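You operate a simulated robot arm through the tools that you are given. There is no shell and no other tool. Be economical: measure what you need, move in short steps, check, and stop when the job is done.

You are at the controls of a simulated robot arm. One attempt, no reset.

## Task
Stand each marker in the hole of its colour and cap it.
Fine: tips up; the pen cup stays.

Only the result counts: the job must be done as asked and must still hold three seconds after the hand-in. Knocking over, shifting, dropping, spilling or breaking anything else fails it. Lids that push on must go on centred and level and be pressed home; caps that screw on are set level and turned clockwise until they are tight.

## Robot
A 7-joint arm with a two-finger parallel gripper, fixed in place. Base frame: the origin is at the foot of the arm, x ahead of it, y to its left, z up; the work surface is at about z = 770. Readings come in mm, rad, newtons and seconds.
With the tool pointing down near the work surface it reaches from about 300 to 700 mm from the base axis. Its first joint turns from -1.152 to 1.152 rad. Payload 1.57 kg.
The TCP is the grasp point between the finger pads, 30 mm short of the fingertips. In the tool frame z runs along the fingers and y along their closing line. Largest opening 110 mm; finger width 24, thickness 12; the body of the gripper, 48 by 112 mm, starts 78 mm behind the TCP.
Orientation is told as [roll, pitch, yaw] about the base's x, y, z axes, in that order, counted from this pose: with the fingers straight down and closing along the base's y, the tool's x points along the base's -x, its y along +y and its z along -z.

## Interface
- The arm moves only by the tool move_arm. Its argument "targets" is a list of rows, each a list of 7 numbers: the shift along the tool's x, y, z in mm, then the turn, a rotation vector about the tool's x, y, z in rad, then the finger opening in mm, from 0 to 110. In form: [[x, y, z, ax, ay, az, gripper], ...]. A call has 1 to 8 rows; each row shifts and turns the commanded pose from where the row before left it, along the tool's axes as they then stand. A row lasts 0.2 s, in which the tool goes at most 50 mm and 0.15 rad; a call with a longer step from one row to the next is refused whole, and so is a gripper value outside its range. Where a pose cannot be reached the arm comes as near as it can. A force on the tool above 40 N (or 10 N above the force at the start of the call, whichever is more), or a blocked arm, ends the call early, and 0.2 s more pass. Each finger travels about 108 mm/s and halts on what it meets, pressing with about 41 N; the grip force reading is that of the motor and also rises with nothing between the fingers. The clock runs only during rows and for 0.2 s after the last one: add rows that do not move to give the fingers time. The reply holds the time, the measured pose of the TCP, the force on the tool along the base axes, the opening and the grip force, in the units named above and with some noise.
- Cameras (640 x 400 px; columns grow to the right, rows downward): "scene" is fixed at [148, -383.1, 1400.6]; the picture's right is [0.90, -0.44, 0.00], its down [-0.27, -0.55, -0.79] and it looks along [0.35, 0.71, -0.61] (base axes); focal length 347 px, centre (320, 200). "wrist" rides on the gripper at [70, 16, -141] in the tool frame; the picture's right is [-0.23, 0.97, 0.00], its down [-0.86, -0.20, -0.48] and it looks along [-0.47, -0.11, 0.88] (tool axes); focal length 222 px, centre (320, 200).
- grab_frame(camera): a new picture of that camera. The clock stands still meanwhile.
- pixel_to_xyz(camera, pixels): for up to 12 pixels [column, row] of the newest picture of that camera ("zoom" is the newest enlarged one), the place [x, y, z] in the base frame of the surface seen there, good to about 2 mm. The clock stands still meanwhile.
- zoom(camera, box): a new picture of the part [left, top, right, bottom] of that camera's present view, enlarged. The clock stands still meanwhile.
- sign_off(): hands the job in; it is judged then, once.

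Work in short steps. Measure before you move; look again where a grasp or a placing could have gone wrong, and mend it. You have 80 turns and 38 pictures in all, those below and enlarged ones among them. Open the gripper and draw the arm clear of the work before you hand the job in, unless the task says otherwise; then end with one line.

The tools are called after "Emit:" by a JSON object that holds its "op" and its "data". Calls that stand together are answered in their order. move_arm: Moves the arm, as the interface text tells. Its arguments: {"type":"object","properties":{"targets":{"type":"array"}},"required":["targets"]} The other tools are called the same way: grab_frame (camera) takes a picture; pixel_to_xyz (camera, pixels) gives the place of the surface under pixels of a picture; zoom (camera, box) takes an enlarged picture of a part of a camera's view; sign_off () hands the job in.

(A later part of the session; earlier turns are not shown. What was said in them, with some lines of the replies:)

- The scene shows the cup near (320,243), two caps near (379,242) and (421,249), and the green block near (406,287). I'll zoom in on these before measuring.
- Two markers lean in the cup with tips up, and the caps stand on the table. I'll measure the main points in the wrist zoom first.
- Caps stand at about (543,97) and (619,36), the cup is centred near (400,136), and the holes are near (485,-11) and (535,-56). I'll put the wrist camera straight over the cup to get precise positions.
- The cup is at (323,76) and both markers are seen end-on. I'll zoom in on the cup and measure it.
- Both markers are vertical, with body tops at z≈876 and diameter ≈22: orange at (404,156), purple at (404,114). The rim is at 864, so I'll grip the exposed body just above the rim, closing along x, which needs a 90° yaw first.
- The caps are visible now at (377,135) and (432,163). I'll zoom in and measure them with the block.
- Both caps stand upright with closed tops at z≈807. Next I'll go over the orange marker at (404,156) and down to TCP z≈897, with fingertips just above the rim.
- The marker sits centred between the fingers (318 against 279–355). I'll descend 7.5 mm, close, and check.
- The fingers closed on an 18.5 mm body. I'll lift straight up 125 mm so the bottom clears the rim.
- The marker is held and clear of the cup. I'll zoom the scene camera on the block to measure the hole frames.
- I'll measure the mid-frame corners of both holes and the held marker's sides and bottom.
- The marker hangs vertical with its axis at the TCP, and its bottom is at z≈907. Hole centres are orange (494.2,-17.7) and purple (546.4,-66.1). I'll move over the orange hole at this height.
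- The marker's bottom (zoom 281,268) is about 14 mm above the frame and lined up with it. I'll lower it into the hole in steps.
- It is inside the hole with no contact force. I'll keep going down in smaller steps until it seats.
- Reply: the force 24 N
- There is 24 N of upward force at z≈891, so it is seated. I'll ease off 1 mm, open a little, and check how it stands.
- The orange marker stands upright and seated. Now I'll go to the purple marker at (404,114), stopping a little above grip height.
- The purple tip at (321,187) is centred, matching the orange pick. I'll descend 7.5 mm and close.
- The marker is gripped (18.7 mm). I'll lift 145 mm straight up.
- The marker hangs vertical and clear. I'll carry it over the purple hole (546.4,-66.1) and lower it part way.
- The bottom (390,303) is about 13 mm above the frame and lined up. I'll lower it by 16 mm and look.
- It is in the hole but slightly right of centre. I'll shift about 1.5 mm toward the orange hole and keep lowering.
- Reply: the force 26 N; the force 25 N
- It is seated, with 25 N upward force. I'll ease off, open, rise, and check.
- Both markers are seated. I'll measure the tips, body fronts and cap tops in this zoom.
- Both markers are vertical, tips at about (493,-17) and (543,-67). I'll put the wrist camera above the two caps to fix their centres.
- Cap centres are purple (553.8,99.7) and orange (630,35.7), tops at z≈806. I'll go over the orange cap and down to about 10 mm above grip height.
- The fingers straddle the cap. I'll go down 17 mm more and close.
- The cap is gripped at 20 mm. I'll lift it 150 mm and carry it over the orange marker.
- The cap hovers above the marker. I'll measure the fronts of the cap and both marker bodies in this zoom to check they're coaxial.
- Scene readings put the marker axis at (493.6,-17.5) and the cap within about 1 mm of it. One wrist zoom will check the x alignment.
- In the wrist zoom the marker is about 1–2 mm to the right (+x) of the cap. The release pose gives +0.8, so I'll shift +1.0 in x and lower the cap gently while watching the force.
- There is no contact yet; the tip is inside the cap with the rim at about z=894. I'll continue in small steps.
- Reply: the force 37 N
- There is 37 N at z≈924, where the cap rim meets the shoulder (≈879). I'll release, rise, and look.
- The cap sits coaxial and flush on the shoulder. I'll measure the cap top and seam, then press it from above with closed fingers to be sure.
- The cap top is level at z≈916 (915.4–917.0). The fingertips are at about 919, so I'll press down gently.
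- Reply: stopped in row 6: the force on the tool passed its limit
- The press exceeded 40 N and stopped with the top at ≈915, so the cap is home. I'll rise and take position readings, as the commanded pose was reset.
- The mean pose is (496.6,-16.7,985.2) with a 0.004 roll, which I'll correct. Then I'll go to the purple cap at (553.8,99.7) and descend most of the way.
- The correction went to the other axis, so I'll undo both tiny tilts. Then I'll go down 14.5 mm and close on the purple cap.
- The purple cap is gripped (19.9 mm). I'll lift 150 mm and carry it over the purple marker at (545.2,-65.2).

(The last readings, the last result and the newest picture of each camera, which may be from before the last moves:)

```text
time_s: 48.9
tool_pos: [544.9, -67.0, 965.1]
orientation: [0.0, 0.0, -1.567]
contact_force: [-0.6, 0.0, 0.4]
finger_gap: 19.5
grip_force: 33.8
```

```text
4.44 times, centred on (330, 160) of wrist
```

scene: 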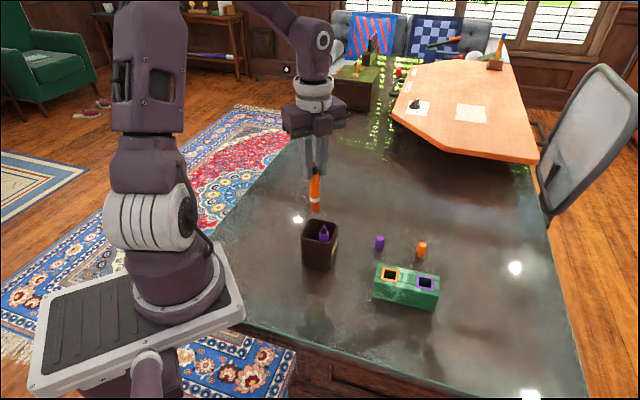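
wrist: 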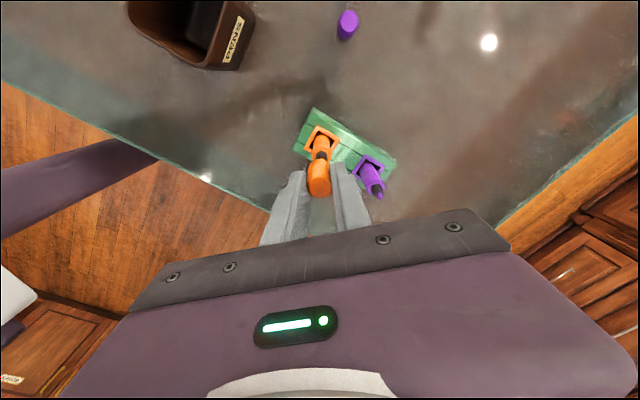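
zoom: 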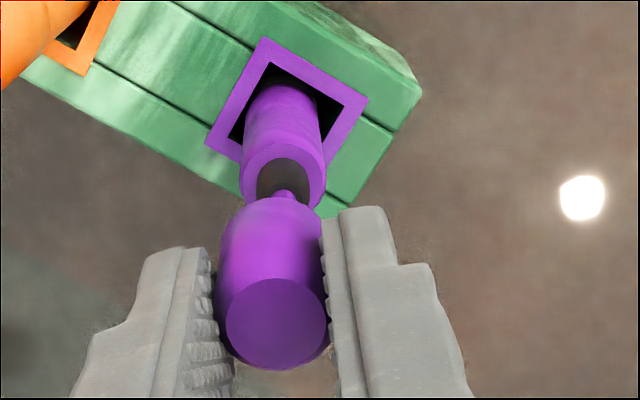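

In the wrist zoom the marker is about 0.5 mm to +x and 1 mm to +y of the cap. I'll shift by that much and lower the cap to just past the tip.

Emit:
{"op": "move_arm", "data": {"targets": [[1.2, 0.6, 0, 0, 0, 0, 8], [0, 0, 8, 0, 0, 0, 8], [0, 0, 8, 0, 0, 0, 8], [0, 0, 6, 0, 0, 0, 8], [0, 0, 5, 0, 0, 0, 8], [0, 0, 0, 0, 0, 0, 8]]}}

```text
time_s: 50.2
tool_pos: [544.8, -65.8, 938.9]
orientation: [0.001, 0.0, -1.571]
contact_force: [-0.3, 0.2, 0.6]
finger_gap: 19.8
grip_force: 33.7
```

There is no contact, and the tip is inside the cap as it was with orange. I'll continue down in small steps.

Emit:
{"op": "move_arm", "data": {"targets": [[0, 0, 4, 0, 0, 0, 8], [0, 0, 4, 0, 0, 0, 8], [0, 0, 3, 0, 0, 0, 8], [0, 0, 2, 0, 0, 0, 8], [0, 0, 2, 0, 0, 0, 8], [0, 0, 1, 0, 0, 0, 8], [0, 0, 1, 0, 0, 0, 8]]}}

```text
time_s: 51.9
tool_pos: [546.0, -66.4, 923.8]
orientation: [0.005, -0.003, -1.57]
contact_force: [-1.8, -1.9, 36.9]
finger_gap: 20.1
grip_force: 33.4
```

The result matches orange (37 N at z≈924). I'll release, rise, close the fingers, and look.

Emit:
{"op": "move_arm", "data": {"targets": [[0, 0, 1, 0, 0, 0, 8], [0, 0, -2, 0, 0, 0, 8], [0, 0, 0, 0, 0, 0, 22], [0, 0, 0, 0, 0, 0, 34], [0, 0, 0, 0, 0, 0, 44], [0, 0, -25, 0, 0, 0, 44], [0, 0, -25, 0, 0, 0, 44], [0, 0, 0, 0, 0, 0, 0]]}}

Emit:
{"op": "zoom", "data": {"camera": "scene", "box": [365, 215, 445, 295]}}

```text
time_s: 53.6
tool_pos: [543.7, -66.2, 974.2]
orientation: [0.001, 0.0, -1.568]
contact_force: [0.6, -0.5, 0.0]
finger_gap: 0.0
grip_force: 21.1
```

```text
5.00 times, centred on (405, 255) of scene
```

zoom: 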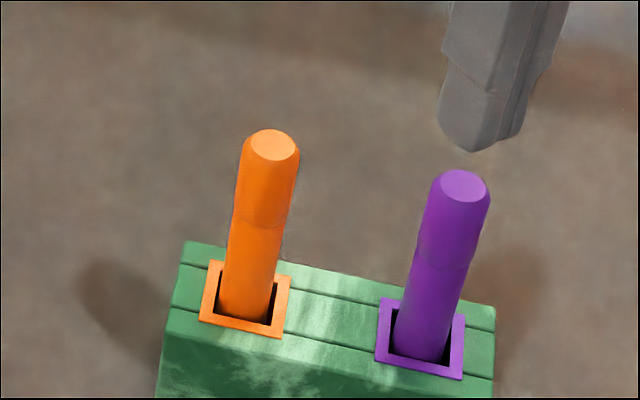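

Both caps are on and coaxial. I'll press the purple one from above as I did with orange.

Emit:
{"op": "move_arm", "data": {"targets": [[0, 0, 10, 0, 0, 0, 0], [0, 0, 10, 0, 0, 0, 0], [0, 0, 5, 0, 0, 0, 0], [0, 0, 1, 0, 0, 0, 0], [0, 0, 1, 0, 0, 0, 0], [0, 0, 1, 0, 0, 0, 0], [0, 0, 1, 0, 0, 0, 0], [0, 0, 1, 0, 0, 0, 0]]}}

Emit:
{"op": "pixel_to_xyz", "data": {"camera": "zoom", "pixels": [[272, 145], [462, 186], [450, 182], [474, 190]]}}

```text
time_s: 55.5
tool_pos: [546.1, -64.2, 944.1]
orientation: [0.003, -0.002, -1.57]
contact_force: [-0.4, 1.2, 23.4]
finger_gap: 0.0
grip_force: 21.4
```

```text
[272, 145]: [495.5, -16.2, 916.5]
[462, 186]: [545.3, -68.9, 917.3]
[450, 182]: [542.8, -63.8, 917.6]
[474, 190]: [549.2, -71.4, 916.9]
```

The purple cap pressed to the same height as orange (fingertips ≈914). I'll press slightly more, then rise and draw the arm clear.

Emit:
{"op": "move_arm", "data": {"targets": [[0, 0, 1, 0, 0, 0, 0], [0, 0, 0.5, 0, 0, 0, 0]]}}

Emit:
{"op": "move_arm", "data": {"targets": [[0, 0, -20, 0, 0, 0, 0], [0, 0, -40, 0, 0, 0, 0], [0, 0, -45, 0, 0, 0, 40], [0, 0, -45, 0, 0, 0, 80], [40, -20, 0, 0, 0, 0, 100], [40, -20, 0, 0, 0, 0, 100], [40, -20, 0, 0, 0, 0, 100], [0, 0, 0, 0, 0, 0, 100]]}}

Emit:
{"op": "zoom", "data": {"camera": "scene", "box": [290, 195, 450, 315]}}

```text
time_s: 55.9
tool_pos: [547.2, -64.0, 945.4]
orientation: [0.006, -0.001, -1.569]
contact_force: [0.1, 0.4, 13.3]
finger_gap: 0.1
grip_force: 21.7
stopped in row 2: the force on the tool passed its limit (the readings are from after the stop); the commanded pose is now the measured one
```

```text
time_s: 57.7
tool_pos: [486.3, 57.3, 1092.9]
orientation: [0.006, 0.0, -1.571]
contact_force: [0.5, 1.4, 0.3]
finger_gap: 100.0
grip_force: 0.1
```

```text
3.33 times, centred on (370, 255) of scene
```

zoom: 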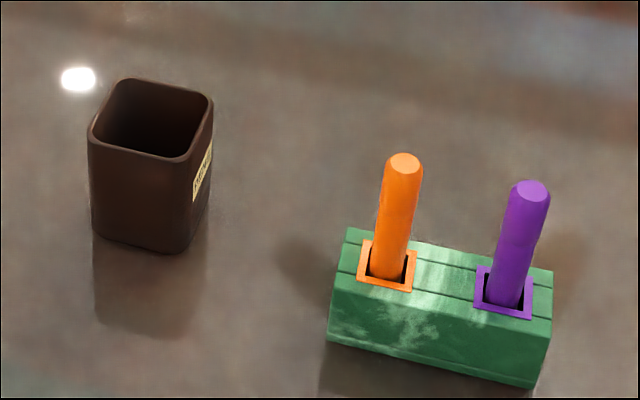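

Both markers are standing capped in the holes of their colour, the cup and block appear exactly where they started, and the arm is clear with the gripper open. I'm handing it in.

Emit:
{"op": "sign_off", "data": {}}

```text
The job is handed in.
```

Both markers stand tip up in the holes of their own colour with their caps pressed home; the pen cup did not move, and the job is handed in.
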